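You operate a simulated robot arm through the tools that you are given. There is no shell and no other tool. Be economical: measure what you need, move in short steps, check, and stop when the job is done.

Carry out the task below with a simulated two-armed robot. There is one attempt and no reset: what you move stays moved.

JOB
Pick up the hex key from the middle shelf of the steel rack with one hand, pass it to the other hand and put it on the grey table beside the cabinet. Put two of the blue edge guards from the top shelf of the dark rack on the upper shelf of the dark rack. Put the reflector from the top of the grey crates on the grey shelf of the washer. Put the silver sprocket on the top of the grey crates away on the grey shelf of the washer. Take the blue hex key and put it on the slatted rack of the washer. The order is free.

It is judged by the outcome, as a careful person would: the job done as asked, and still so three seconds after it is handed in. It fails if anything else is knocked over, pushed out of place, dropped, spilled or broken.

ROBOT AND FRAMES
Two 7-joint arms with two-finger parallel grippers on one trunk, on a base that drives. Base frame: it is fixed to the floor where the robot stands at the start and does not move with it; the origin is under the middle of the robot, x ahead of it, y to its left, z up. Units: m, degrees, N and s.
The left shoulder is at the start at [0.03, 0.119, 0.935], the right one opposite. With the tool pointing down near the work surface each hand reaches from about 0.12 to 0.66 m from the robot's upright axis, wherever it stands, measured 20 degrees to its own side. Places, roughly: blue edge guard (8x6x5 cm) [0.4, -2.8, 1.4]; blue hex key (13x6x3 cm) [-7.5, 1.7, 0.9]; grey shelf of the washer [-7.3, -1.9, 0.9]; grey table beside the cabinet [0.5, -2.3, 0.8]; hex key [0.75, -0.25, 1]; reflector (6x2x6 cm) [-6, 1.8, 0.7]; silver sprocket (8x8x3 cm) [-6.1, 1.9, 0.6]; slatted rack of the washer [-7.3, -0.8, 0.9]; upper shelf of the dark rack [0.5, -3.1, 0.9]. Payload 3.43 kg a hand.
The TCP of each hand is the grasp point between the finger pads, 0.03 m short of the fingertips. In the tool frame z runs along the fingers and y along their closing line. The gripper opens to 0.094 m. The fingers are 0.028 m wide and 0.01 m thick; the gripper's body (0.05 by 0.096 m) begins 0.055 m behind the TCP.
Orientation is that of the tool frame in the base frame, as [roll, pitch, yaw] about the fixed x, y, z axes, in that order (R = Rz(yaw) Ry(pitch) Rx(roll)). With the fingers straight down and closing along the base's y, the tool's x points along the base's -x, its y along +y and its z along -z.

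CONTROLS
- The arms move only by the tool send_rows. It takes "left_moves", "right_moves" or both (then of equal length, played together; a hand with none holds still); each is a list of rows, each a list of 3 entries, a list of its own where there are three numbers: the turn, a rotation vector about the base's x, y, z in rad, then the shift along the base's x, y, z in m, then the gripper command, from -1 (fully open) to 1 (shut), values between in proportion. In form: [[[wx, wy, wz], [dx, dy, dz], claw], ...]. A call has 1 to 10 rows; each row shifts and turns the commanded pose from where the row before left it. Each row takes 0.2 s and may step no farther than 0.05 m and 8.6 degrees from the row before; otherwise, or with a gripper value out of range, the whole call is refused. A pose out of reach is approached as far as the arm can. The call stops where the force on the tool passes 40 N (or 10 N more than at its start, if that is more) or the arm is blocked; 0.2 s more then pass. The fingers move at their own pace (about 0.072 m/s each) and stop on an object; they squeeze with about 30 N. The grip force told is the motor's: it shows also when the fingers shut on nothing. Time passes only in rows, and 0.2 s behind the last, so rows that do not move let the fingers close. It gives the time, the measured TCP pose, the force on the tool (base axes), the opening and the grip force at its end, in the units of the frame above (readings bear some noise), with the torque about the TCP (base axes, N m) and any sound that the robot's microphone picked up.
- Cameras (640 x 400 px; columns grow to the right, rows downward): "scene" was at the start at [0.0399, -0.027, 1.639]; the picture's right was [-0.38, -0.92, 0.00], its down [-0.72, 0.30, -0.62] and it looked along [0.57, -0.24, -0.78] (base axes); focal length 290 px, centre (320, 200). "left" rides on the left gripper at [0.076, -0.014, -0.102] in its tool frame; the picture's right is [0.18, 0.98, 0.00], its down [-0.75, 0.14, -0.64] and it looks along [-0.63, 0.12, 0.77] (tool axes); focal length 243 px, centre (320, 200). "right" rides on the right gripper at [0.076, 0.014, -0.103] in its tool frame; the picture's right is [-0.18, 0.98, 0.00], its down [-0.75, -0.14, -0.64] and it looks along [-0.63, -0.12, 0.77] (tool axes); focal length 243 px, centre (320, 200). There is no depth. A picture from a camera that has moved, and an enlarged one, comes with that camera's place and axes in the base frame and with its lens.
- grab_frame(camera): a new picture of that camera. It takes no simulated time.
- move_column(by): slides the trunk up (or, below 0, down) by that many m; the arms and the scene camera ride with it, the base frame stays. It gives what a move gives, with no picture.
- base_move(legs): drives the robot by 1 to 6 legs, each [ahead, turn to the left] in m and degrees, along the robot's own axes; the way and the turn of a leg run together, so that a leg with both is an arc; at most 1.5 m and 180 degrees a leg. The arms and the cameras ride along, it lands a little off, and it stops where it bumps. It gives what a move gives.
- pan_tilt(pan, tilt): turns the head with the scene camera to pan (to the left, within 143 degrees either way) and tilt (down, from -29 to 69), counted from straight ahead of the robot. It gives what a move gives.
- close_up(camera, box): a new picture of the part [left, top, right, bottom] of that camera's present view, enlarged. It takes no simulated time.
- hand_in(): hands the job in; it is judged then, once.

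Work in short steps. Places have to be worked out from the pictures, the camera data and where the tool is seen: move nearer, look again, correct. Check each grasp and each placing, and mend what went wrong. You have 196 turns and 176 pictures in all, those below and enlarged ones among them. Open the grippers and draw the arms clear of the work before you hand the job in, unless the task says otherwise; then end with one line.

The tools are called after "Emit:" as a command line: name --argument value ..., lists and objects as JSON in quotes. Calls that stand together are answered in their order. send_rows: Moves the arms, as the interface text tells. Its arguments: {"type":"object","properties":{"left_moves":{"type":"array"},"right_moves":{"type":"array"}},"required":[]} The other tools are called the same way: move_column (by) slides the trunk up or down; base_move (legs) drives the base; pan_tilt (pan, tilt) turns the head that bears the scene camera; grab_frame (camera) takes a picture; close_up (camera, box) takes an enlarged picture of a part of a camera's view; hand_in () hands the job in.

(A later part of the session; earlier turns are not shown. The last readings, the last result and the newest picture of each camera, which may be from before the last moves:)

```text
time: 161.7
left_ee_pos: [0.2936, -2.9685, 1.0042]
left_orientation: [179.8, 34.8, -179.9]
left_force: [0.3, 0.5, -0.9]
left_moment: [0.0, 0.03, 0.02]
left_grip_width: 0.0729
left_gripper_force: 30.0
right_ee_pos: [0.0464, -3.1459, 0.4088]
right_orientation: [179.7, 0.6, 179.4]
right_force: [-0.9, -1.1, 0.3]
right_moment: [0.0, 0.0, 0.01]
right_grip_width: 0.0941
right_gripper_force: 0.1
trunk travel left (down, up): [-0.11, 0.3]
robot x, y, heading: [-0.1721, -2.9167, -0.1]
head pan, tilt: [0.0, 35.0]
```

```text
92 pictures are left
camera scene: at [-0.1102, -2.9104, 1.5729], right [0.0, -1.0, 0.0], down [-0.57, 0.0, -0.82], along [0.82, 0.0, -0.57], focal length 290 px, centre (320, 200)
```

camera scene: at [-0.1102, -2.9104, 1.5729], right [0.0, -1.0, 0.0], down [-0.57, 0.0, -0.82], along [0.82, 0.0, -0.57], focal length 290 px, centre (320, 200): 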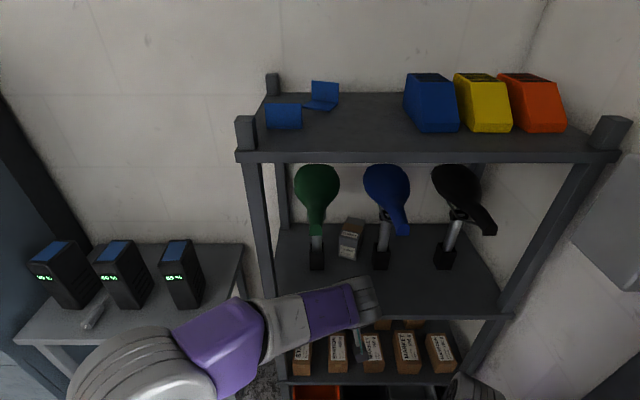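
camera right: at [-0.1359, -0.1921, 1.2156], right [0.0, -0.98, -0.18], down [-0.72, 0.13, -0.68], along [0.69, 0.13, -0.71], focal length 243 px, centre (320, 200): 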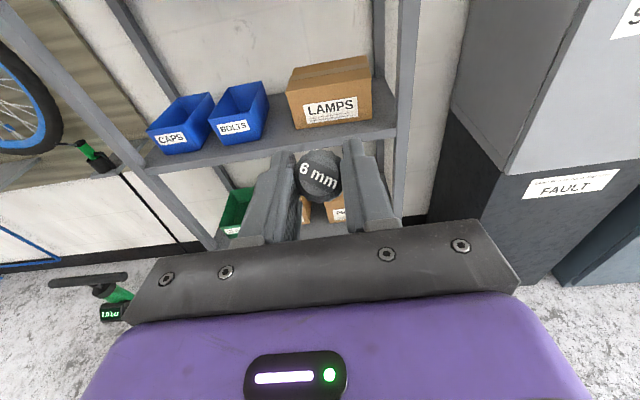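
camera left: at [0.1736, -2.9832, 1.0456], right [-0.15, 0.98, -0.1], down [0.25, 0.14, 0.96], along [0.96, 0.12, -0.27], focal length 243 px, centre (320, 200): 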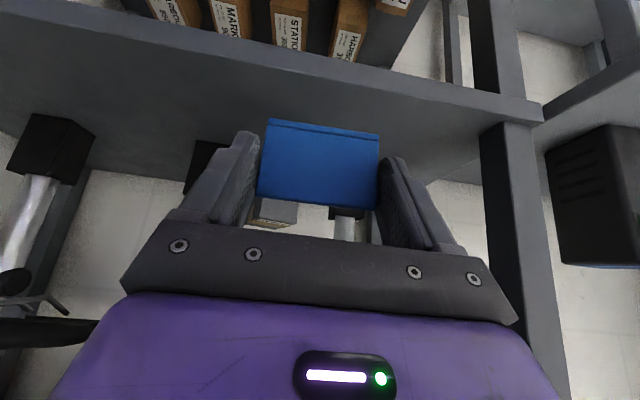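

Move in 7 cm and lower slowly to contact.

Emit:
send_rows --left_moves '[[[0, 0, 0], [0.04, 0, 0], 1], [[0, 0, 0], [0.033, 0, 0], 1], [[0, 0, 0], [0, 0, -0.025], 1], [[0, 0, 0], [0, 0, -0.015], 1], [[0, 0, 0], [0, 0, -0.005], 1]]'

Emit:
grab_frame --camera "left"

```text
time: 162.9
left_ee_pos: [0.3657, -2.9689, 0.9555]
left_orientation: [179.8, 34.8, -179.9]
left_force: [0.0, 0.7, 0.0]
left_moment: [0.0, 0.0, 0.0]
left_grip_width: 0.0733
left_gripper_force: 30.2
right_ee_pos: [0.0474, -3.1476, 0.4078]
right_orientation: [179.7, 0.6, 179.4]
right_force: [1.6, -0.5, -0.1]
right_moment: [-0.01, -0.01, 0.01]
right_grip_width: 0.094
right_gripper_force: 0.0
trunk travel left (down, up): [-0.11, 0.3]
robot x, y, heading: [-0.1704, -2.9101, 0.2]
head pan, tilt: [0.0, 35.0]
```

```text
91 pictures are left
camera left: at [0.2466, -2.9847, 0.9973], right [-0.16, 0.98, -0.1], down [0.25, 0.14, 0.96], along [0.96, 0.12, -0.27], focal length 243 px, centre (320, 200)
```

left: 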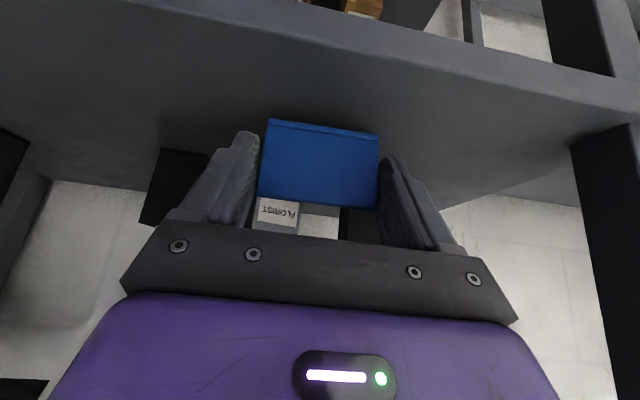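

Continue lowering in 3 mm steps until contact.

Emit:
send_rows --left_moves '[[[0, 0, 0], [0, 0, -0.003], 1], [[0, 0, 0], [0, 0, -0.003], 1]]'

Emit:
send_rows --left_moves '[[[0, 0, 0], [0, 0, -0.003], 1], [[0, 0, 0], [0, 0, -0.003], 1]]'

```text
time: 163.5
left_ee_pos: [0.3646, -2.97, 0.9516]
left_orientation: [179.7, 34.7, -179.8]
left_force: [-0.5, -0.5, 0.2]
left_moment: [-0.02, 0.01, -0.04]
left_grip_width: 0.0728
left_gripper_force: 30.0
right_ee_pos: [0.0462, -3.1467, 0.4082]
right_orientation: [179.8, 0.6, 179.4]
right_force: [0.5, 0.5, -0.2]
right_moment: [0.0, 0.01, -0.02]
right_grip_width: 0.0941
right_gripper_force: 0.0
trunk travel left (down, up): [-0.11, 0.3]
robot x, y, heading: [-0.1701, -2.9137, 0.2]
head pan, tilt: [0.0, 35.0]
```

```text
time: 164.1
left_ee_pos: [0.3657, -2.9705, 0.9444]
left_orientation: [179.9, 34.8, -179.9]
left_force: [-0.6, 0.4, -0.6]
left_moment: [0.02, 0.04, 0.0]
left_grip_width: 0.0729
left_gripper_force: 30.1
right_ee_pos: [0.0467, -3.1477, 0.4089]
right_orientation: [179.6, 0.5, 179.4]
right_force: [-0.2, -0.2, -0.5]
right_moment: [0.03, 0.04, 0.0]
right_grip_width: 0.094
right_gripper_force: 0.0
trunk travel left (down, up): [-0.11, 0.3]
robot x, y, heading: [-0.1716, -2.9129, 0.2]
head pan, tilt: [0.0, 35.0]
```

No contact at 0.944; keep going.

Emit:
send_rows --left_moves '[[[0, 0, 0], [0, 0, -0.003], 1], [[0, 0, 0], [0, 0, -0.003], 1]]'

Emit:
send_rows --left_moves '[[[0, 0, 0], [0, 0, -0.003], 1], [[0, 0, 0], [0, 0, -0.002], 1]]'

Emit:
grab_frame --camera "left"

```text
time: 164.7
left_ee_pos: [0.3654, -2.9708, 0.9438]
left_orientation: [-179.8, 35.3, -179.7]
left_force: [-1.6, 4.7, 28.5]
left_moment: [0.05, -0.21, 0.08]
left_grip_width: 0.0731
left_gripper_force: 30.0
right_ee_pos: [0.0464, -3.1461, 0.4094]
right_orientation: [179.8, 0.6, 179.3]
right_force: [1.0, -0.4, -1.5]
right_moment: [-0.02, -0.03, 0.03]
right_grip_width: 0.0939
right_gripper_force: 0.1
trunk travel left (down, up): [-0.11, 0.3]
robot x, y, heading: [-0.1639, -2.9117, 0.0]
head pan, tilt: [0.0, 35.0]
```

```text
time: 165.3
left_ee_pos: [0.364, -2.9711, 0.9379]
left_orientation: [-179.8, 35.2, -179.7]
left_force: [-0.6, 2.5, 28.9]
left_moment: [-0.15, -0.44, 0.04]
left_grip_width: 0.07
left_gripper_force: 29.9
right_ee_pos: [0.0452, -3.1463, 0.4089]
right_orientation: [179.8, 0.7, 179.3]
right_force: [0.4, -0.5, -0.4]
right_moment: [0.01, 0.01, -0.01]
right_grip_width: 0.0938
right_gripper_force: 0.0
trunk travel left (down, up): [-0.11, 0.3]
robot x, y, heading: [-0.1708, -2.9127, 0.2]
head pan, tilt: [0.0, 35.0]
```

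```text
90 pictures are left
camera left: at [0.244, -2.9846, 0.9773], right [-0.15, 0.98, -0.11], down [0.24, 0.14, 0.96], along [0.96, 0.12, -0.26], focal length 243 px, centre (320, 200)
```

left: 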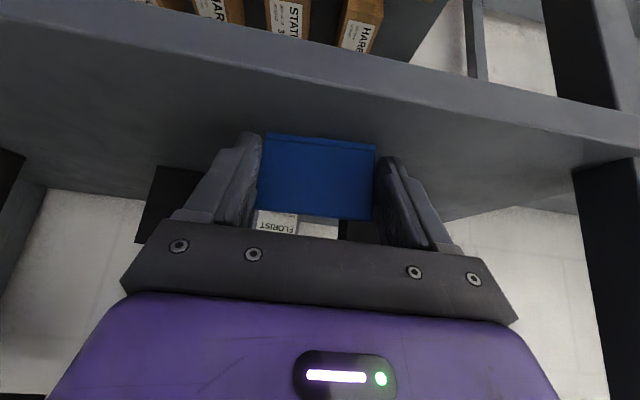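

Contact on the shelf (29 N). Ease up 3 mm and open, then retreat along the tool axis.

Emit:
send_rows --left_moves '[[[0, 0, 0], [0, 0, 0.003], 1], [[0, 0, 0], [0, 0, 0], -0.7], [[0, 0, 0], [0, 0, 0], -0.9], [[0, 0, 0], [0, 0, 0], -0.9]]'

Emit:
send_rows --left_moves '[[[0, 0, 0], [-0.012, 0, 0.02], -0.9], [[0, 0, 0], [-0.02, 0, 0.03], -0.9], [[0, 0, 0], [-0.03, 0, 0.03], -0.9], [[0, 0, 0], [-0.045, 0, 0.01], -0.9], [[0, 0, 0], [-0.045, 0, 0], -0.9], [[0, 0, 0], [-0.03, 0, 0.03], -0.9]]'

Emit:
grab_frame --camera "left"

```text
time: 166.3
left_ee_pos: [0.364, -2.9703, 0.9367]
left_orientation: [179.7, 34.8, -179.9]
left_force: [-0.7, 0.6, -0.3]
left_moment: [0.01, -0.01, -0.03]
left_grip_width: 0.0894
left_gripper_force: 0.0
right_ee_pos: [0.0467, -3.1465, 0.4093]
right_orientation: [179.7, 0.6, 179.4]
right_force: [-0.2, 0.2, 0.5]
right_moment: [-0.02, -0.01, 0.0]
right_grip_width: 0.0942
right_gripper_force: 0.2
trunk travel left (down, up): [-0.11, 0.3]
robot x, y, heading: [-0.1722, -2.9106, 0.1]
head pan, tilt: [0.0, 35.0]
```

```text
time: 167.7
left_ee_pos: [0.1833, -2.9699, 1.0576]
left_orientation: [179.8, 34.8, -179.9]
left_force: [-0.6, 0.3, -0.6]
left_moment: [-0.02, 0.05, -0.04]
left_grip_width: 0.0892
left_gripper_force: 0.1
right_ee_pos: [0.0465, -3.1475, 0.4074]
right_orientation: [179.7, 0.6, 179.4]
right_force: [-0.1, -0.1, 0.3]
right_moment: [0.02, 0.0, 0.0]
right_grip_width: 0.094
right_gripper_force: 0.0
trunk travel left (down, up): [-0.11, 0.3]
robot x, y, heading: [-0.172, -2.9123, -0.2]
head pan, tilt: [0.0, 35.0]
```

```text
89 pictures are left
camera left: at [0.0638, -2.9841, 1.0982], right [-0.16, 0.98, -0.1], down [0.25, 0.14, 0.96], along [0.96, 0.12, -0.27], focal length 243 px, centre (320, 200)
```

left: 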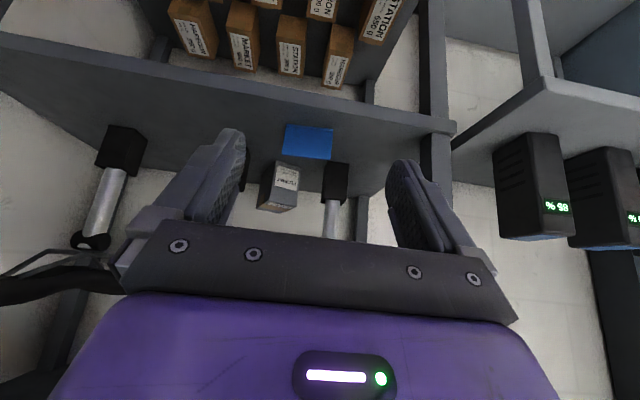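

Guard B stands on the upper shelf. Now go back up for guard A (centre ≈ (0.43, -2.844)).

Emit:
send_rows --left_moves '[[[0, 0, 0], [0, 0.02, 0.04], -0.75], [[0, 0, 0], [0, 0.03, 0.03], -0.75], [[0, 0, 0], [0, 0.03, 0.03], -0.75], [[0, 0, 0], [0, 0.03, 0.03], -0.75], [[0, 0, 0], [0, 0.016, 0.01], -0.75]]'

Emit:
move_column --by 0.3

Emit:
send_rows --left_moves '[[[0, 0, 0], [0.04, 0, 0], -0.75], [[0, 0, 0], [0.04, 0, 0], -0.75], [[0, 0, 0], [0.04, 0, 0], -0.75], [[0, 0, 0], [0.03, 0, 0], -0.75]]'

Emit:
grab_frame --camera "left"

```text
time: 168.9
left_ee_pos: [0.1809, -2.8438, 1.1977]
left_orientation: [179.8, 34.8, -179.9]
left_force: [-0.2, 0.3, 0.5]
left_moment: [0.0, -0.03, 0.0]
left_grip_width: 0.0823
left_gripper_force: 0.0
right_ee_pos: [0.0462, -3.1465, 0.4089]
right_orientation: [179.8, 0.6, 179.4]
right_force: [0.3, -0.5, -0.5]
right_moment: [-0.01, 0.02, -0.02]
right_grip_width: 0.0938
right_gripper_force: 0.0
trunk travel left (down, up): [-0.11, 0.3]
robot x, y, heading: [-0.168, -2.9106, 0.1]
head pan, tilt: [0.0, 35.0]
```

```text
time: 171.9
left_ee_pos: [0.1825, -2.8429, 1.4966]
left_orientation: [179.8, 34.8, -179.9]
left_force: [0.8, -0.6, -0.9]
left_moment: [0.0, -0.03, -0.02]
left_grip_width: 0.0824
left_gripper_force: 0.1
right_ee_pos: [0.0457, -3.1467, 0.7085]
right_orientation: [179.7, 0.6, 179.4]
right_force: [0.4, -0.3, 0.0]
right_moment: [0.01, 0.0, 0.04]
right_grip_width: 0.0941
right_gripper_force: 0.1
trunk travel left (down, up): [-0.41, 0.0]
robot x, y, heading: [-0.167, -2.9145, 0.1]
head pan, tilt: [0.0, 35.0]
```

```text
time: 172.9
left_ee_pos: [0.335, -2.8438, 1.4942]
left_orientation: [179.8, 34.8, -179.9]
left_force: [-0.2, 0.0, 0.1]
left_moment: [0.0, -0.01, 0.02]
left_grip_width: 0.0823
left_gripper_force: 0.2
right_ee_pos: [0.0472, -3.1467, 0.7084]
right_orientation: [179.7, 0.4, 179.4]
right_force: [-0.7, 0.1, -0.4]
right_moment: [-0.01, 0.03, 0.02]
right_grip_width: 0.0941
right_gripper_force: 0.1
trunk travel left (down, up): [-0.41, 0.0]
robot x, y, heading: [-0.1656, -2.9121, 0.0]
head pan, tilt: [0.0, 35.0]
```

```text
88 pictures are left
camera left: at [0.2149, -2.8591, 1.5357], right [-0.16, 0.98, -0.1], down [0.25, 0.14, 0.96], along [0.96, 0.12, -0.27], focal length 243 px, centre (320, 200)
```

left: 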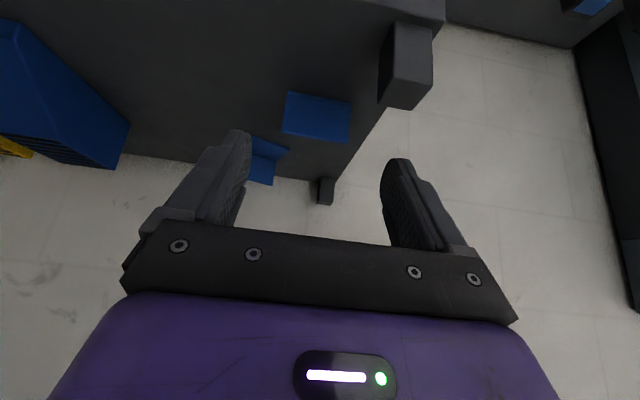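

A's bottom edge centre is (0.43, -2.845). Descend along the tool axis.

Emit:
send_rows --left_moves '[[[0, 0, 0], [0.025, -0.001, 0], -0.75], [[0, 0, 0], [0.016, 0, -0.023], -0.75], [[0, 0, 0], [0.016, 0, -0.023], -0.75], [[0, 0, 0], [0.016, 0, -0.023], -0.75], [[0, 0, 0], [0.015, 0, -0.022], -0.75]]'

Emit:
grab_frame --camera "left"

```text
time: 174.1
left_ee_pos: [0.4211, -2.8449, 1.4041]
left_orientation: [179.8, 34.9, -179.9]
left_force: [0.5, -0.3, -0.5]
left_moment: [0.03, 0.0, 0.03]
left_grip_width: 0.0821
left_gripper_force: 0.1
right_ee_pos: [0.0461, -3.1463, 0.7086]
right_orientation: [179.7, 0.7, 179.4]
right_force: [0.3, 0.5, 0.1]
right_moment: [0.02, 0.02, 0.01]
right_grip_width: 0.0942
right_gripper_force: 0.2
trunk travel left (down, up): [-0.41, 0.0]
robot x, y, heading: [-0.1693, -2.9127, 0.1]
head pan, tilt: [0.0, 35.0]
```

```text
87 pictures are left
camera left: at [0.3014, -2.8605, 1.4456], right [-0.16, 0.98, -0.1], down [0.25, 0.14, 0.96], along [0.96, 0.12, -0.27], focal length 243 px, centre (320, 200)
```

left: 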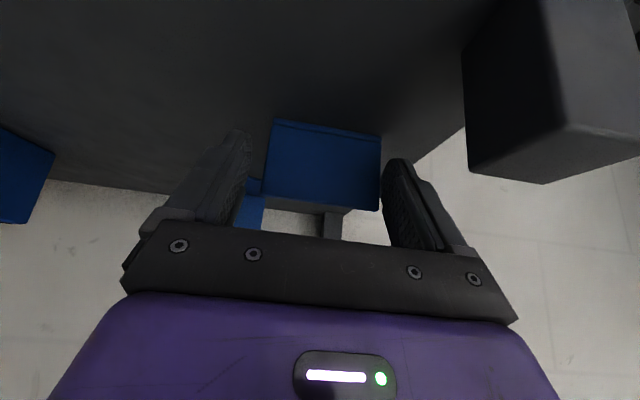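

Same view as with B. Close and lift.

Emit:
send_rows --left_moves '[[[0, 0, 0], [0, 0, 0], 0.3], [[0, 0, 0], [0, 0, 0], 1], [[0, 0, 0], [0, 0, 0], 1]]'

Emit:
send_rows --left_moves '[[[0, 0, 0], [0, 0, 0.015], 1], [[0, 0, 0], [-0.005, 0, 0.03], 1], [[0, 0, 0], [-0.03, 0, 0.03], 1], [[0, 0, 0], [-0.045, 0, 0.01], 1], [[0, 0, 0], [-0.045, 0, 0], 1], [[0, 0, 0], [-0.045, 0, 0], 1]]'

Emit:
grab_frame --camera "left"

```text
time: 174.9
left_ee_pos: [0.4205, -2.8462, 1.4064]
left_orientation: [179.8, 34.7, -179.9]
left_force: [0.4, 0.0, -0.5]
left_moment: [0.03, 0.0, 0.01]
left_grip_width: 0.07
left_gripper_force: 29.8
right_ee_pos: [0.047, -3.1466, 0.7078]
right_orientation: [179.7, 0.7, 179.3]
right_force: [0.3, -0.3, 0.3]
right_moment: [0.0, -0.02, -0.02]
right_grip_width: 0.0941
right_gripper_force: 0.1
trunk travel left (down, up): [-0.41, 0.0]
robot x, y, heading: [-0.169, -2.9119, 0.2]
head pan, tilt: [0.0, 35.0]
```

```text
time: 176.3
left_ee_pos: [0.2499, -2.8453, 1.4898]
left_orientation: [179.7, 35.0, -179.9]
left_force: [0.0, 0.6, -1.1]
left_moment: [0.04, 0.0, 0.01]
left_grip_width: 0.0698
left_gripper_force: 29.9
right_ee_pos: [0.0464, -3.1454, 0.709]
right_orientation: [179.7, 0.8, 179.4]
right_force: [-0.3, -0.1, 0.5]
right_moment: [-0.03, -0.02, 0.02]
right_grip_width: 0.094
right_gripper_force: 0.1
trunk travel left (down, up): [-0.41, 0.0]
robot x, y, heading: [-0.1717, -2.9118, 0.1]
head pan, tilt: [0.0, 35.0]
```

```text
86 pictures are left
camera left: at [0.131, -2.8598, 1.5305], right [-0.15, 0.98, -0.1], down [0.25, 0.14, 0.96], along [0.96, 0.12, -0.27], focal length 243 px, centre (320, 200)
```

left: 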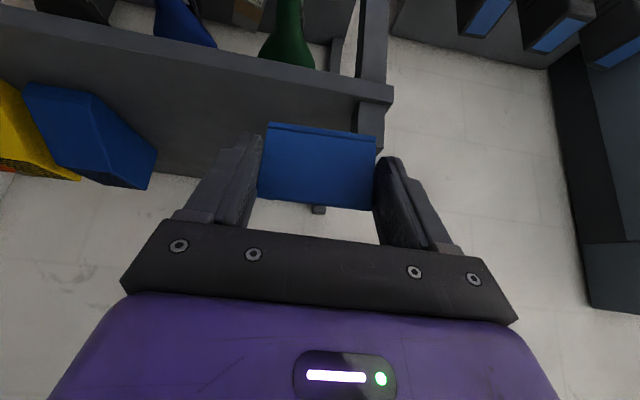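

Guard A held. Retract, lower the trunk, and go to y≈-3.085 beside B.

Emit:
send_rows --left_moves '[[[0, 0, 0], [-0.04, 0, 0], 1], [[0, 0, 0], [-0.03, 0, -0.02], 1]]'

Emit:
move_column --by -0.3

Emit:
send_rows --left_moves '[[[0, 0, 0], [0, -0.045, -0.015], 1], [[0, 0, 0], [0, -0.045, -0.015], 1], [[0, 0, 0], [0, -0.045, -0.015], 1], [[0, 0, 0], [0, -0.045, -0.015], 1], [[0, 0, 0], [0, -0.045, -0.015], 1], [[0, 0, 0], [0, -0.015, -0.045], 1], [[0, 0, 0], [0, 0, -0.045], 1]]'

Emit:
grab_frame --camera "left"

Emit:
grab_frame --camera "scene"

```text
time: 176.9
left_ee_pos: [0.1824, -2.8442, 1.4704]
left_orientation: [179.9, 34.7, -179.7]
left_force: [0.0, 0.0, -0.4]
left_moment: [0.02, 0.03, 0.0]
left_grip_width: 0.0697
left_gripper_force: 30.4
right_ee_pos: [0.0463, -3.1464, 0.7086]
right_orientation: [179.7, 0.6, 179.4]
right_force: [0.5, -0.7, 1.1]
right_moment: [0.0, -0.01, -0.01]
right_grip_width: 0.0942
right_gripper_force: 0.0
trunk travel left (down, up): [-0.41, 0.0]
robot x, y, heading: [-0.1726, -2.9144, -0.1]
head pan, tilt: [0.0, 35.0]
```

```text
time: 179.9
left_ee_pos: [0.1837, -2.8451, 1.171]
left_orientation: [179.8, 34.9, -180.0]
left_force: [0.2, -0.1, -0.5]
left_moment: [0.01, 0.03, 0.0]
left_grip_width: 0.0685
left_gripper_force: 29.6
right_ee_pos: [0.046, -3.1462, 0.4074]
right_orientation: [179.7, 0.7, 179.4]
right_force: [-0.4, 0.5, 0.0]
right_moment: [0.01, -0.04, 0.02]
right_grip_width: 0.094
right_gripper_force: 0.0
trunk travel left (down, up): [-0.11, 0.3]
robot x, y, heading: [-0.1629, -2.9105, -0.1]
head pan, tilt: [0.0, 35.0]
```

```text
time: 181.5
left_ee_pos: [0.1803, -3.0853, 1.0061]
left_orientation: [179.9, 34.9, -179.8]
left_force: [-0.2, -0.4, -0.4]
left_moment: [-0.02, 0.03, 0.0]
left_grip_width: 0.0688
left_gripper_force: 29.6
right_ee_pos: [0.0468, -3.1452, 0.4087]
right_orientation: [179.8, 0.7, 179.4]
right_force: [0.7, 0.9, 0.8]
right_moment: [-0.03, -0.02, -0.01]
right_grip_width: 0.0943
right_gripper_force: 0.0
trunk travel left (down, up): [-0.11, 0.3]
robot x, y, heading: [-0.1662, -2.9109, 0.0]
head pan, tilt: [0.0, 35.0]
```

```text
85 pictures are left
camera left: at [0.0623, -3.0996, 1.0477], right [-0.16, 0.98, -0.1], down [0.25, 0.14, 0.96], along [0.96, 0.12, -0.27], focal length 243 px, centre (320, 200)
```

left: 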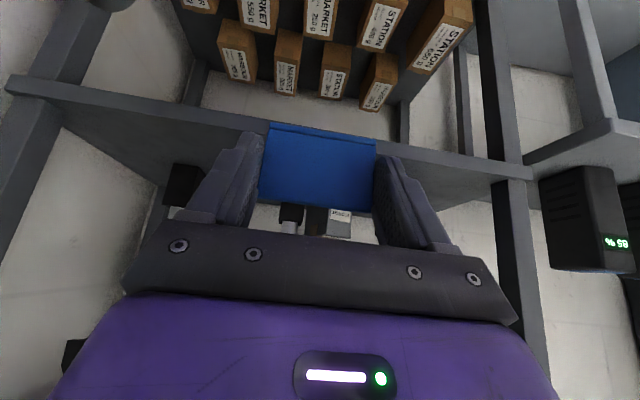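

```text
84 pictures are left
camera scene: at [-0.1108, -2.9105, 1.573], right [0.0, -1.0, 0.0], down [-0.57, 0.0, -0.82], along [0.82, 0.0, -0.57], focal length 290 px, centre (320, 200)
```

scene: 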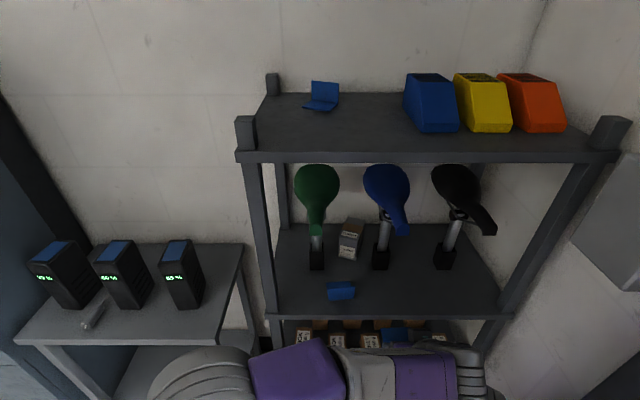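

B stands well; C untouched. Bring A in beside it and lower.

Emit:
send_rows --left_moves '[[[0, 0, 0], [0.045, 0, 0], 1], [[0, 0, 0], [0.045, 0, 0], 1], [[0, 0, 0], [0.045, 0, 0], 1], [[0, 0, 0], [0.045, 0, 0], 1], [[0, 0, 0], [0.005, 0, -0.03], 1], [[0, 0, 0], [0, 0, -0.02], 1], [[0, 0, 0], [0, 0, -0.006], 1]]'

Emit:
send_rows --left_moves '[[[0, 0, 0], [0, 0, -0.003], 1], [[0, 0, 0], [0, 0, -0.002], 1]]'

```text
time: 183.1
left_ee_pos: [0.3669, -3.0847, 0.9504]
left_orientation: [179.7, 34.8, -179.8]
left_force: [-0.7, -1.0, -0.3]
left_moment: [-0.02, 0.03, 0.03]
left_grip_width: 0.0689
left_gripper_force: 29.9
right_ee_pos: [0.0472, -3.1464, 0.4085]
right_orientation: [179.7, 0.6, 179.4]
right_force: [-0.1, -0.3, -0.7]
right_moment: [0.02, -0.03, 0.02]
right_grip_width: 0.0939
right_gripper_force: 0.0
trunk travel left (down, up): [-0.11, 0.3]
robot x, y, heading: [-0.1677, -2.9163, -0.0]
head pan, tilt: [0.0, 35.0]
```

```text
time: 183.7
left_ee_pos: [0.3674, -3.0847, 0.9464]
left_orientation: [179.8, 34.8, -180.0]
left_force: [-0.4, -0.5, 0.2]
left_moment: [0.04, 0.05, 0.02]
left_grip_width: 0.0686
left_gripper_force: 29.7
right_ee_pos: [0.0468, -3.1462, 0.4074]
right_orientation: [179.8, 0.6, 179.4]
right_force: [0.8, -0.4, 0.7]
right_moment: [-0.01, 0.01, 0.03]
right_grip_width: 0.0939
right_gripper_force: 0.1
trunk travel left (down, up): [-0.11, 0.3]
robot x, y, heading: [-0.1667, -2.9148, 0.1]
head pan, tilt: [0.0, 35.0]
```

A few more millimetres to contact.

Emit:
send_rows --left_moves '[[[0, 0, 0], [0, 0, -0.003], 1]]'

Emit:
send_rows --left_moves '[[[0, 0, 0], [0, 0, -0.003], 1]]'

```text
time: 184.1
left_ee_pos: [0.3684, -3.0842, 0.9437]
left_orientation: [179.8, 34.9, -179.8]
left_force: [-0.8, 1.5, 6.0]
left_moment: [-0.21, -0.29, -0.01]
left_grip_width: 0.0689
left_gripper_force: 30.0
right_ee_pos: [0.0466, -3.1466, 0.4083]
right_orientation: [179.6, 0.7, 179.5]
right_force: [-0.3, -0.4, -0.7]
right_moment: [0.01, 0.02, -0.01]
right_grip_width: 0.0941
right_gripper_force: 0.1
trunk travel left (down, up): [-0.11, 0.3]
robot x, y, heading: [-0.1669, -2.9074, -0.1]
head pan, tilt: [0.0, 35.0]
```

```text
time: 184.5
left_ee_pos: [0.3685, -3.0835, 0.9427]
left_orientation: [-179.9, 35.3, -179.7]
left_force: [0.8, 1.3, 18.3]
left_moment: [-0.48, -0.55, 0.05]
left_grip_width: 0.0691
left_gripper_force: 30.0
right_ee_pos: [0.0468, -3.1471, 0.4086]
right_orientation: [179.7, 0.7, 179.5]
right_force: [-1.1, 0.5, 0.3]
right_moment: [-0.03, 0.0, -0.03]
right_grip_width: 0.0942
right_gripper_force: 0.1
trunk travel left (down, up): [-0.11, 0.3]
robot x, y, heading: [-0.1709, -2.9107, 0.3]
head pan, tilt: [0.0, 35.0]
```

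Contact. Release and retreat.

Emit:
send_rows --left_moves '[[[0, 0, 0], [0, 0, 0], -0.6], [[0, 0, 0], [0, 0, 0], -0.85], [[0, 0, 0], [0, 0, 0], -0.85], [[0, 0, 0], [-0.012, 0, 0.02], -0.85], [[0, 0, 0], [-0.02, 0, 0.03], -0.85], [[0, 0, 0], [-0.03, 0, 0.03], -0.85], [[0, 0, 0], [-0.045, 0, 0.01], -0.85], [[0, 0, 0], [-0.045, 0, 0], -0.85], [[0, 0, 0], [-0.04, 0, 0], -0.85]]'

Emit:
grab_frame --camera "left"

Emit:
grab_frame --camera "scene"

```text
time: 186.5
left_ee_pos: [0.1775, -3.0836, 1.0279]
left_orientation: [179.9, 34.9, -179.8]
left_force: [0.3, 0.1, -0.6]
left_moment: [-0.03, 0.0, 0.01]
left_grip_width: 0.0869
left_gripper_force: 0.1
right_ee_pos: [0.0477, -3.1461, 0.4085]
right_orientation: [179.7, 0.5, 179.4]
right_force: [-0.2, 0.0, 0.2]
right_moment: [0.01, 0.01, 0.0]
right_grip_width: 0.094
right_gripper_force: 0.2
trunk travel left (down, up): [-0.11, 0.3]
robot x, y, heading: [-0.1657, -2.9146, -0.2]
head pan, tilt: [0.0, 35.0]
```

```text
83 pictures are left
camera left: at [0.057, -3.0981, 1.0699], right [-0.16, 0.98, -0.1], down [0.25, 0.14, 0.96], along [0.96, 0.12, -0.27], focal length 243 px, centre (320, 200)
```

left: 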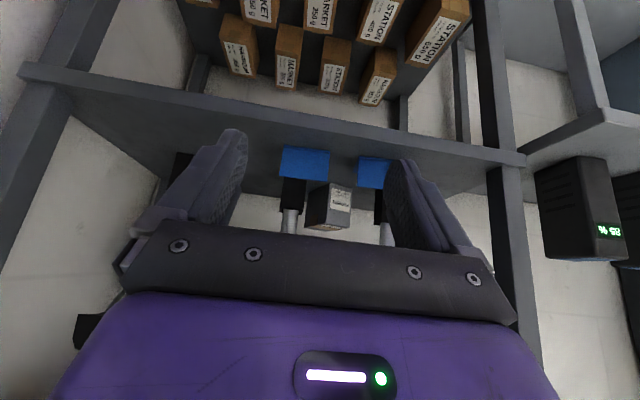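

```text
82 pictures are left
camera scene: at [-0.1115, -2.91, 1.573], right [0.0, -1.0, 0.0], down [-0.57, 0.0, -0.82], along [0.82, 0.0, -0.57], focal length 290 px, centre (320, 200)
```

scene: 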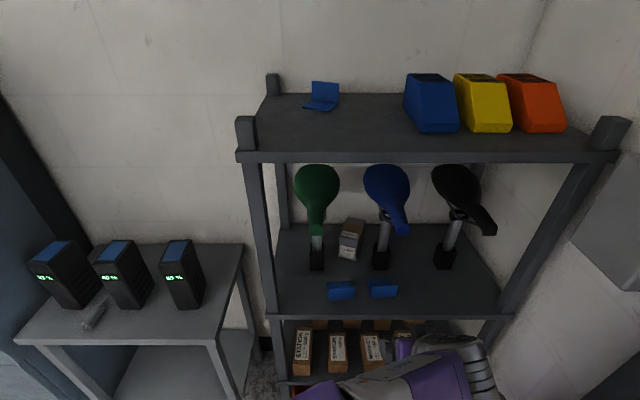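

Both guards are placed. I back off and fold the arms for the long drive.

Emit:
base_move --legs '[[-0.5, 0]]'

Emit:
send_rows --left_moves '[[[0, 0.12, 0], [-0.01, 0.03, 0.01], -1], [[0, 0.12, 0], [-0.01, 0.03, 0.01], -1], [[0, 0.12, 0], [-0.01, 0.03, 0.01], -1], [[0, 0.12, 0], [0, 0.03, 0.01], -1], [[0, 0.13, 0], [0, 0.03, 0.01], -1], [[0, 0, 0], [0, 0.03, 0.01], -1], [[0, 0, 0], [0, 0, 0.01], -1], [[0, 0, 0], [0, 0, 0], -1], [[0, 0, 0], [0, 0, 0], -1]]' --right_moves '[[[0, 0, 0], [0.01, 0, 0.045], -1], [[0, 0, 0], [0.01, 0, 0.045], -1], [[0, 0, 0], [0.01, 0, 0.045], -1], [[0, 0, 0], [0.01, 0, 0.045], -1], [[0, 0, 0], [0.01, 0, 0.045], -1], [[0, 0, 0], [0.01, 0, 0.045], -1], [[0, 0, 0], [0.01, 0, 0.045], -1], [[0, 0, 0], [0.01, 0, 0.045], -1], [[0, 0, 0], [0.01, 0, 0.045], -1]]'

Emit:
base_move --legs '[[0, 90], [1.3, 0], [1.3, 0], [0, 88]]'

Emit:
pan_tilt --pan 0 --tilt 15

Emit:
grab_frame --camera "scene"

```text
time: 189.4
left_ee_pos: [-0.3117, -3.0855, 1.028]
left_orientation: [179.8, 34.8, 179.4]
left_force: [-0.7, -0.3, 0.8]
left_moment: [-0.01, 0.03, -0.01]
left_grip_width: 0.0868
left_gripper_force: 0.0
right_ee_pos: [-0.4414, -3.1456, 0.4089]
right_orientation: [179.6, 0.7, 178.5]
right_force: [-0.4, 0.1, -0.3]
right_moment: [0.05, -0.02, -0.03]
right_grip_width: 0.094
right_gripper_force: 0.0
trunk travel left (down, up): [-0.11, 0.3]
robot x, y, heading: [-0.6576, -2.9058, -0.9]
head pan, tilt: [0.0, 35.0]
```

```text
time: 191.4
left_ee_pos: [-0.3414, -2.9049, 1.0976]
left_orientation: [-179.8, 0.0, 179.4]
left_force: [-0.2, 0.5, 0.5]
left_moment: [0.0, 0.0, 0.03]
left_grip_width: 0.0939
left_gripper_force: 0.0
right_ee_pos: [-0.3558, -3.1449, 0.8125]
right_orientation: [179.7, 0.6, 178.5]
right_force: [0.4, 0.5, -0.6]
right_moment: [-0.02, -0.03, 0.0]
right_grip_width: 0.0939
right_gripper_force: 0.0
trunk travel left (down, up): [-0.11, 0.3]
robot x, y, heading: [-0.6536, -2.9096, -1.1]
head pan, tilt: [0.0, 35.0]
```

```text
time: 211.8
left_ee_pos: [-0.9391, -0.2786, 1.0979]
left_orientation: [-179.8, -0.1, -1.5]
left_force: [0.0, -0.7, -0.2]
left_moment: [-0.01, 0.01, 0.04]
left_grip_width: 0.0944
left_gripper_force: 0.1
right_ee_pos: [-0.9235, -0.0389, 0.8136]
right_orientation: [179.7, 0.6, -2.1]
right_force: [-0.4, 0.6, -0.1]
right_moment: [-0.01, -0.05, 0.0]
right_grip_width: 0.0941
right_gripper_force: 0.0
trunk travel left (down, up): [-0.11, 0.3]
robot x, y, heading: [-0.6264, -0.2818, 178.3]
head pan, tilt: [0.0, 35.0]
```

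```text
time: 212.7
left_ee_pos: [-0.9388, -0.2783, 1.1]
left_orientation: [-179.7, -0.1, -1.4]
left_force: [0.7, 0.1, 0.3]
left_moment: [0.0, -0.02, 0.01]
left_grip_width: 0.0938
left_gripper_force: 0.1
right_ee_pos: [-0.9243, -0.0391, 0.8145]
right_orientation: [179.7, 0.5, -2.3]
right_force: [0.0, -0.3, -0.5]
right_moment: [0.0, 0.02, -0.01]
right_grip_width: 0.0942
right_gripper_force: 0.0
trunk travel left (down, up): [-0.11, 0.3]
robot x, y, heading: [-0.6264, -0.279, 178.0]
head pan, tilt: [0.0, 15.0]
```

```text
81 pictures are left
camera scene: at [-0.69, -0.2755, 1.6049], right [0.03, 1.0, 0.0], down [0.26, -0.01, -0.97], along [-0.97, 0.03, -0.26], focal length 290 px, centre (320, 200)
```

scene: 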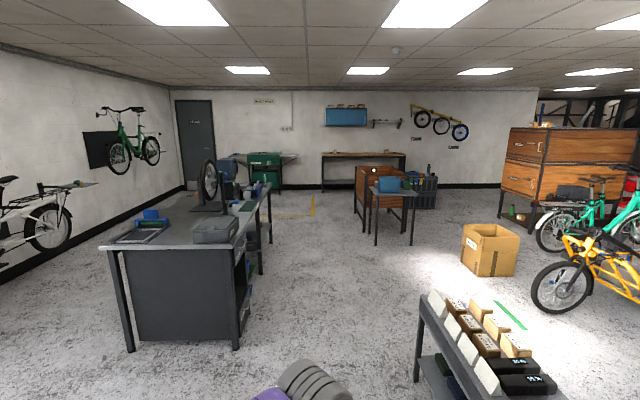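

I see the green washer on the far wall, a bench, and grey crates behind the small table. Drive down the corridor 4.4 m and look again.

Emit:
base_move --legs '[[0, 2.5], [1.5, 0], [1.5, 0], [1.5, 0]]'

Emit:
pan_tilt --pan -50 --tilt 25

Emit:
grab_frame --camera "scene"

Emit:
pan_tilt --pan 20 --tilt 20

Emit:
grab_frame --camera "scene"

```text
time: 234.3
left_ee_pos: [-5.3795, -0.2611, 1.098]
left_orientation: [-179.8, -0.2, -0.4]
left_force: [-0.5, 0.6, -0.7]
left_moment: [0.0, 0.0, -0.01]
left_grip_width: 0.0939
left_gripper_force: 0.1
right_ee_pos: [-5.3666, -0.0227, 0.8124]
right_orientation: [179.7, 0.6, -1.2]
right_force: [-0.4, -0.4, 0.2]
right_moment: [-0.02, -0.01, 0.0]
right_grip_width: 0.094
right_gripper_force: 0.0
trunk travel left (down, up): [-0.11, 0.3]
robot x, y, heading: [-5.061, -0.2578, 179.2]
head pan, tilt: [0.0, 15.0]
```

```text
time: 235.5
left_ee_pos: [-5.3789, -0.2616, 1.0989]
left_orientation: [-179.8, -0.1, -0.5]
left_force: [0.1, 0.3, -0.6]
left_moment: [-0.03, 0.0, 0.0]
left_grip_width: 0.094
left_gripper_force: 0.0
right_ee_pos: [-5.3659, -0.0227, 0.8144]
right_orientation: [179.7, 0.7, -1.2]
right_force: [-0.8, -0.3, 1.0]
right_moment: [0.01, 0.03, 0.02]
right_grip_width: 0.0938
right_gripper_force: 0.2
trunk travel left (down, up): [-0.11, 0.3]
robot x, y, heading: [-5.0643, -0.2604, 179.1]
head pan, tilt: [-50.0, 25.0]
```

```text
80 pictures are left
camera scene: at [-5.0936, -0.1843, 1.5888], right [0.77, 0.63, 0.0], down [0.27, -0.33, -0.91], along [-0.58, 0.7, -0.42], focal length 290 px, centre (320, 200)
```

scene: 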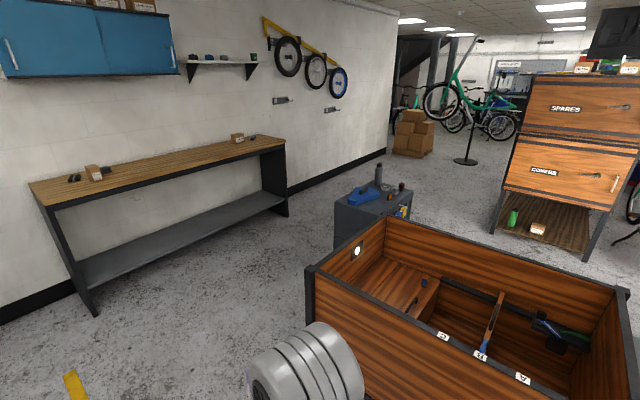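

```text
time: 236.9
left_ee_pos: [-5.3788, -0.2605, 1.0988]
left_orientation: [-179.7, 0.0, -0.3]
left_force: [0.1, -0.4, 0.4]
left_moment: [0.02, -0.01, -0.02]
left_grip_width: 0.0937
left_gripper_force: 0.0
right_ee_pos: [-5.3668, -0.0217, 0.8128]
right_orientation: [179.7, 0.6, -1.2]
right_force: [0.2, 0.4, -0.3]
right_moment: [-0.02, 0.0, 0.01]
right_grip_width: 0.0938
right_gripper_force: 0.0
trunk travel left (down, up): [-0.11, 0.3]
robot x, y, heading: [-5.067, -0.2564, 179.3]
head pan, tilt: [20.0, 20.0]
```

```text
79 pictures are left
camera scene: at [-5.123, -0.2863, 1.5968], right [-0.33, 0.94, 0.0], down [0.32, 0.11, -0.94], along [-0.89, -0.31, -0.34], focal length 290 px, centre (320, 200)
```

scene: 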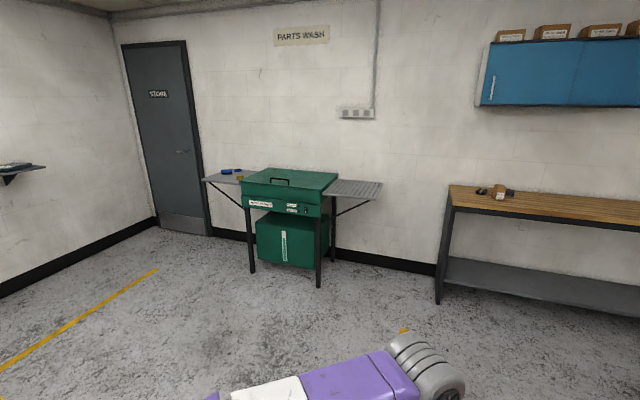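

The grey crates are at about (-6.0, 1.6+), the bench front at x≈-7.2. Drive to in front of the crates: ahead 1.3, turn right 90°, ahead 0.9.

Emit:
base_move --legs '[[1.28, 0], [0, -89], [0.9, 0]]'

Emit:
pan_tilt --pan -15 --tilt 35

Emit:
grab_frame --camera "scene"

Emit:
pan_tilt --pan 55 --tilt 25

Emit:
grab_frame --camera "scene"

```text
time: 251.4
left_ee_pos: [-6.4003, 0.9584, 1.0975]
left_orientation: [-179.8, -0.3, -86.8]
left_force: [-0.1, -0.1, -0.2]
left_moment: [-0.05, 0.0, 0.02]
left_grip_width: 0.0941
left_gripper_force: 0.0
right_ee_pos: [-6.1604, 0.9603, 0.8127]
right_orientation: [179.7, 0.6, -87.7]
right_force: [-0.6, -0.1, 0.1]
right_moment: [-0.02, -0.02, 0.01]
right_grip_width: 0.0938
right_gripper_force: 0.1
trunk travel left (down, up): [-0.11, 0.3]
robot x, y, heading: [-6.3771, 0.6462, 92.6]
head pan, tilt: [20.0, 20.0]
```

```text
time: 252.4
left_ee_pos: [-6.4002, 0.9584, 1.099]
left_orientation: [-179.7, -0.2, -86.7]
left_force: [0.0, -0.3, 0.2]
left_moment: [-0.02, -0.05, -0.01]
left_grip_width: 0.0937
left_gripper_force: 0.0
right_ee_pos: [-6.1613, 0.9598, 0.8148]
right_orientation: [179.7, 0.7, -87.7]
right_force: [0.1, -0.1, 0.8]
right_moment: [0.02, -0.01, -0.04]
right_grip_width: 0.0939
right_gripper_force: 0.1
trunk travel left (down, up): [-0.11, 0.3]
robot x, y, heading: [-6.3787, 0.6463, 92.6]
head pan, tilt: [-15.0, 35.0]
```

```text
78 pictures are left
camera scene: at [-6.3566, 0.7038, 1.573], right [0.98, -0.21, 0.0], down [-0.12, -0.56, -0.82], along [0.17, 0.8, -0.57], focal length 290 px, centre (320, 200)
```

scene: 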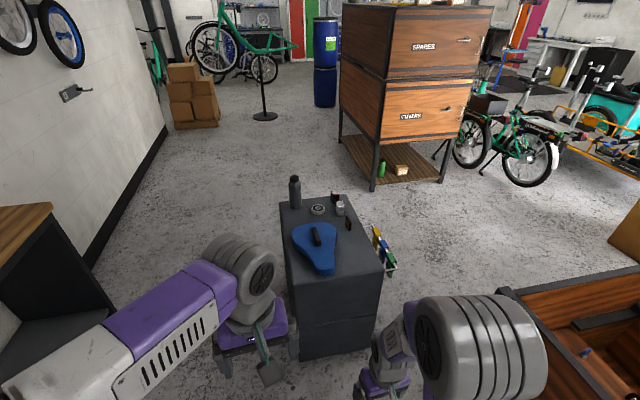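

```text
time: 253.8
left_ee_pos: [-6.4006, 0.9582, 1.0979]
left_orientation: [-179.7, -0.1, -86.8]
left_force: [0.6, 0.0, 0.5]
left_moment: [-0.04, -0.02, 0.0]
left_grip_width: 0.0941
left_gripper_force: 0.1
right_ee_pos: [-6.16, 0.9595, 0.8143]
right_orientation: [179.8, 0.6, -87.7]
right_force: [0.0, -0.6, 0.0]
right_moment: [-0.01, 0.03, -0.02]
right_grip_width: 0.0941
right_gripper_force: 0.0
trunk travel left (down, up): [-0.11, 0.3]
robot x, y, heading: [-6.3767, 0.6478, 93.2]
head pan, tilt: [55.0, 25.0]
```

```text
77 pictures are left
camera scene: at [-6.453, 0.6667, 1.5887], right [0.53, 0.85, 0.0], down [0.36, -0.23, -0.91], along [-0.77, 0.48, -0.42], focal length 290 px, centre (320, 200)
```

scene: 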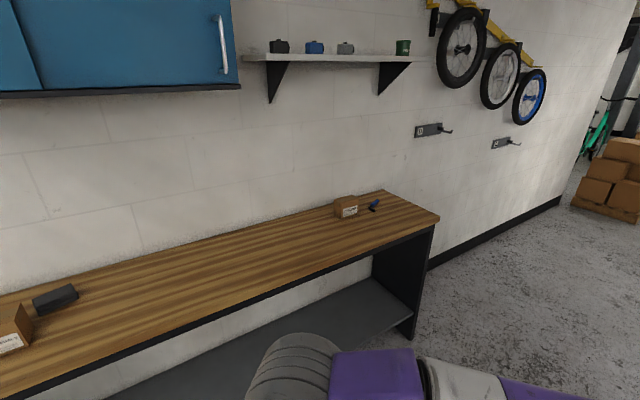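

I enlarge the crate top.

Emit:
pan_tilt --pan -15 --tilt 35

Emit:
close_up --camera "scene" --box '[270, 165, 414, 255]'

```text
time: 255.2
left_ee_pos: [-6.4005, 0.9578, 1.0993]
left_orientation: [-179.7, -0.2, -86.7]
left_force: [0.1, 0.7, 0.2]
left_moment: [0.02, 0.02, 0.02]
left_grip_width: 0.0938
left_gripper_force: 0.1
right_ee_pos: [-6.1618, 0.9604, 0.8137]
right_orientation: [179.7, 0.6, -87.7]
right_force: [-0.7, -0.3, -0.3]
right_moment: [-0.07, -0.02, 0.03]
right_grip_width: 0.094
right_gripper_force: 0.0
trunk travel left (down, up): [-0.11, 0.3]
robot x, y, heading: [-6.3781, 0.6455, 92.7]
head pan, tilt: [-15.0, 35.0]
```

```text
4.44 times, centred on (342, 210) of scene
camera zoom: at [-6.3566, 0.7038, 1.573], right [0.98, -0.21, 0.0], down [-0.12, -0.56, -0.82], along [0.17, 0.8, -0.57], focal length 1289 px, centre (222, 156)
```

zoom: 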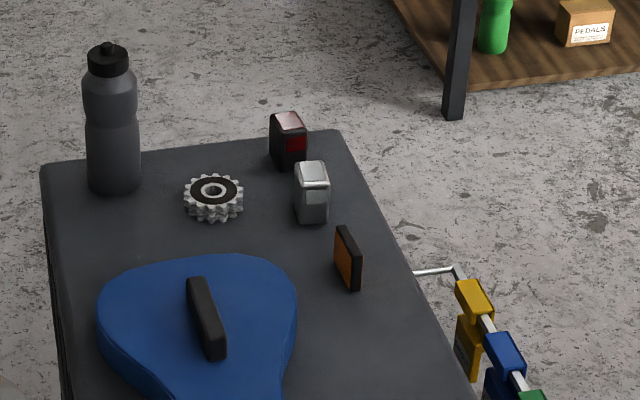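

Reachability demands approaching from the crates' right (east) side. I first raise the right hand and the trunk, then drive round through the gap by the bench.

Emit:
send_rows --right_moves '[[[0, 0, 0], [0, 0, 0.045], -1], [[0, 0, 0], [0, 0, 0.045], -1], [[0, 0, 0], [0, 0, 0.045], -1], [[0, 0, 0], [0, 0, 0.045], -1], [[0, 0, 0], [0, 0, 0.045], -1], [[0, 0, 0], [0, 0, 0.045], -1]]'

Emit:
move_column --by 0.12

Emit:
base_move --legs '[[0.3, 37], [0.35, -37]]'

Emit:
pan_tilt --pan 0 --tilt 50

Emit:
grab_frame --camera "scene"

```text
time: 256.6
left_ee_pos: [-6.4011, 0.9577, 1.0988]
left_orientation: [-179.8, -0.1, -86.8]
left_force: [-0.2, 1.0, 0.5]
left_moment: [0.0, -0.02, -0.04]
left_grip_width: 0.0939
left_gripper_force: 0.1
right_ee_pos: [-6.1602, 0.9603, 1.0856]
right_orientation: [179.6, 0.6, -87.7]
right_force: [-0.4, 0.4, 0.0]
right_moment: [-0.01, 0.0, 0.04]
right_grip_width: 0.0942
right_gripper_force: 0.1
trunk travel left (down, up): [-0.11, 0.3]
robot x, y, heading: [-6.3753, 0.6446, 93.0]
head pan, tilt: [-15.0, 35.0]
```

```text
time: 258.1
left_ee_pos: [-6.4006, 0.9581, 1.2189]
left_orientation: [-179.8, -0.1, -86.7]
left_force: [-0.9, -0.2, -0.1]
left_moment: [0.0, -0.02, -0.01]
left_grip_width: 0.0942
left_gripper_force: 0.1
right_ee_pos: [-6.1618, 0.9611, 1.2045]
right_orientation: [179.6, 0.6, -87.7]
right_force: [0.4, 0.5, -0.1]
right_moment: [0.02, 0.01, -0.01]
right_grip_width: 0.0938
right_gripper_force: 0.1
trunk travel left (down, up): [-0.23, 0.18]
robot x, y, heading: [-6.3766, 0.6434, 93.1]
head pan, tilt: [-15.0, 35.0]
```

```text
time: 262.1
left_ee_pos: [-6.631, 1.5657, 1.2196]
left_orientation: [-179.8, -0.2, -86.9]
left_force: [0.4, -0.3, -0.2]
left_moment: [0.0, 0.01, 0.03]
left_grip_width: 0.094
left_gripper_force: 0.0
right_ee_pos: [-6.3921, 1.5682, 1.2055]
right_orientation: [179.7, 0.6, -87.8]
right_force: [-0.2, -0.4, -0.2]
right_moment: [0.02, 0.01, 0.0]
right_grip_width: 0.094
right_gripper_force: 0.0
trunk travel left (down, up): [-0.23, 0.18]
robot x, y, heading: [-6.6076, 1.2519, 93.2]
head pan, tilt: [-15.0, 35.0]
```

```text
time: 262.9
left_ee_pos: [-6.632, 1.5646, 1.2192]
left_orientation: [-179.8, -0.1, -87.0]
left_force: [0.2, 0.2, -0.1]
left_moment: [0.0, 0.04, -0.02]
left_grip_width: 0.0941
left_gripper_force: 0.1
right_ee_pos: [-6.3935, 1.5669, 1.2058]
right_orientation: [179.7, 0.6, -87.8]
right_force: [-0.1, -0.1, 0.0]
right_moment: [0.0, -0.02, -0.01]
right_grip_width: 0.094
right_gripper_force: 0.1
trunk travel left (down, up): [-0.23, 0.18]
robot x, y, heading: [-6.6113, 1.2478, 92.8]
head pan, tilt: [0.0, 50.0]
```

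```text
75 pictures are left
camera scene: at [-6.6109, 1.3009, 1.6713], right [1.0, 0.05, 0.0], down [0.04, -0.76, -0.64], along [-0.03, 0.64, -0.77], focal length 290 px, centre (320, 200)
```

scene: 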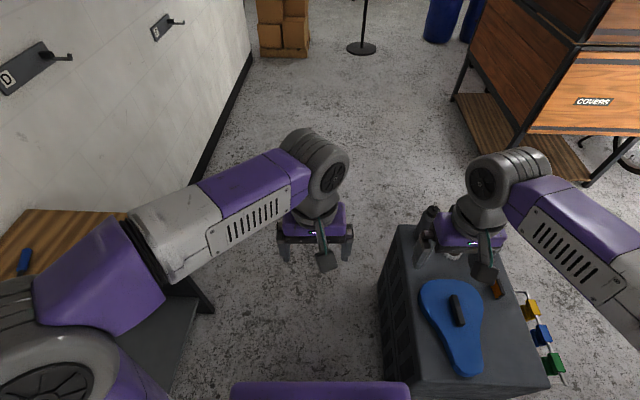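

Shift a bit left and pass through the gap, then east behind the crates.

Emit:
base_move --legs '[[0.35, 20], [0.35, -22], [0.6, 0], [0, -91]]'

Emit:
pan_tilt --pan -20 --tilt 40

Emit:
grab_frame --camera "scene"

```text
time: 273.9
left_ee_pos: [-6.4488, 2.5372, 1.219]
left_orientation: [-179.8, -0.1, 179.2]
left_force: [0.4, -0.5, 0.3]
left_moment: [0.03, 0.02, 0.0]
left_grip_width: 0.094
left_gripper_force: 0.1
right_ee_pos: [-6.4599, 2.2982, 1.2044]
right_orientation: [179.7, 0.5, 178.4]
right_force: [-0.2, -0.3, 0.3]
right_moment: [0.0, 0.01, 0.01]
right_grip_width: 0.0942
right_gripper_force: 0.0
trunk travel left (down, up): [-0.23, 0.18]
robot x, y, heading: [-6.7621, 2.5332, -1.0]
head pan, tilt: [0.0, 50.0]
```

```text
time: 274.7
left_ee_pos: [-6.4481, 2.5363, 1.2195]
left_orientation: [-179.8, -0.1, 179.3]
left_force: [-0.5, 0.1, -0.3]
left_moment: [0.01, -0.02, 0.03]
left_grip_width: 0.0941
left_gripper_force: 0.2
right_ee_pos: [-6.4613, 2.297, 1.2053]
right_orientation: [179.7, 0.6, 178.3]
right_force: [-0.5, 0.2, 1.0]
right_moment: [-0.03, 0.01, 0.03]
right_grip_width: 0.0941
right_gripper_force: 0.1
trunk travel left (down, up): [-0.23, 0.18]
robot x, y, heading: [-6.7608, 2.5367, -0.9]
head pan, tilt: [-20.0, 40.0]
```

```text
74 pictures are left
camera scene: at [-6.7114, 2.5067, 1.6854], right [-0.36, -0.93, 0.0], down [-0.6, 0.23, -0.77], along [0.72, -0.27, -0.64], focal length 290 px, centre (320, 200)
```

scene: 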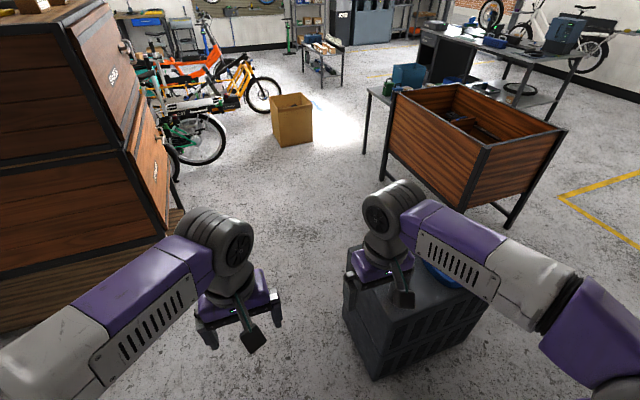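

Open floor east of the crates. Drive on: ahead 1.36, turn right, ahead 0.62, turn right to face the crates.

Emit:
base_move --legs '[[1.36, 0], [0, -89], [0.62, 0], [0, -90]]'

Emit:
pan_tilt --pan 0 --tilt 45

Emit:
grab_frame --camera "scene"

```text
time: 292.1
left_ee_pos: [-5.7062, 1.8904, 1.2179]
left_orientation: [-179.7, -0.1, 3.5]
left_force: [-0.5, -0.2, 0.8]
left_moment: [0.02, 0.0, -0.03]
left_grip_width: 0.0938
left_gripper_force: 0.1
right_ee_pos: [-5.7101, 2.1297, 1.2058]
right_orientation: [179.8, 0.6, 2.7]
right_force: [0.0, -0.6, -0.6]
right_moment: [0.05, 0.02, -0.01]
right_grip_width: 0.0938
right_gripper_force: 0.2
trunk travel left (down, up): [-0.23, 0.18]
robot x, y, heading: [-5.3948, 1.9189, -176.4]
head pan, tilt: [-20.0, 40.0]
```

```text
time: 293.0
left_ee_pos: [-5.7066, 1.8912, 1.22]
left_orientation: [-179.8, 0.0, 3.5]
left_force: [-0.1, -0.7, -0.3]
left_moment: [0.02, -0.04, -0.02]
left_grip_width: 0.094
left_gripper_force: 0.0
right_ee_pos: [-5.7111, 2.1295, 1.2056]
right_orientation: [179.7, 0.6, 2.6]
right_force: [-0.1, -0.5, -0.3]
right_moment: [0.01, 0.0, -0.05]
right_grip_width: 0.0938
right_gripper_force: 0.1
trunk travel left (down, up): [-0.23, 0.18]
robot x, y, heading: [-5.396, 1.9148, -176.8]
head pan, tilt: [0.0, 45.0]
```

```text
73 pictures are left
camera scene: at [-5.4451, 1.9149, 1.6782], right [-0.06, 1.0, 0.0], down [0.71, 0.04, -0.71], along [-0.71, -0.04, -0.71], focal length 290 px, centre (320, 200)
```

scene: 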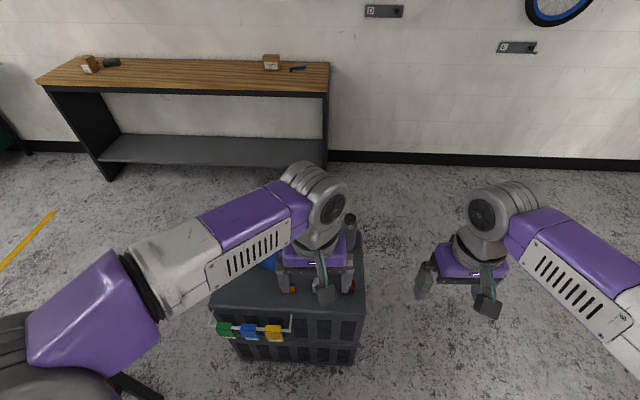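

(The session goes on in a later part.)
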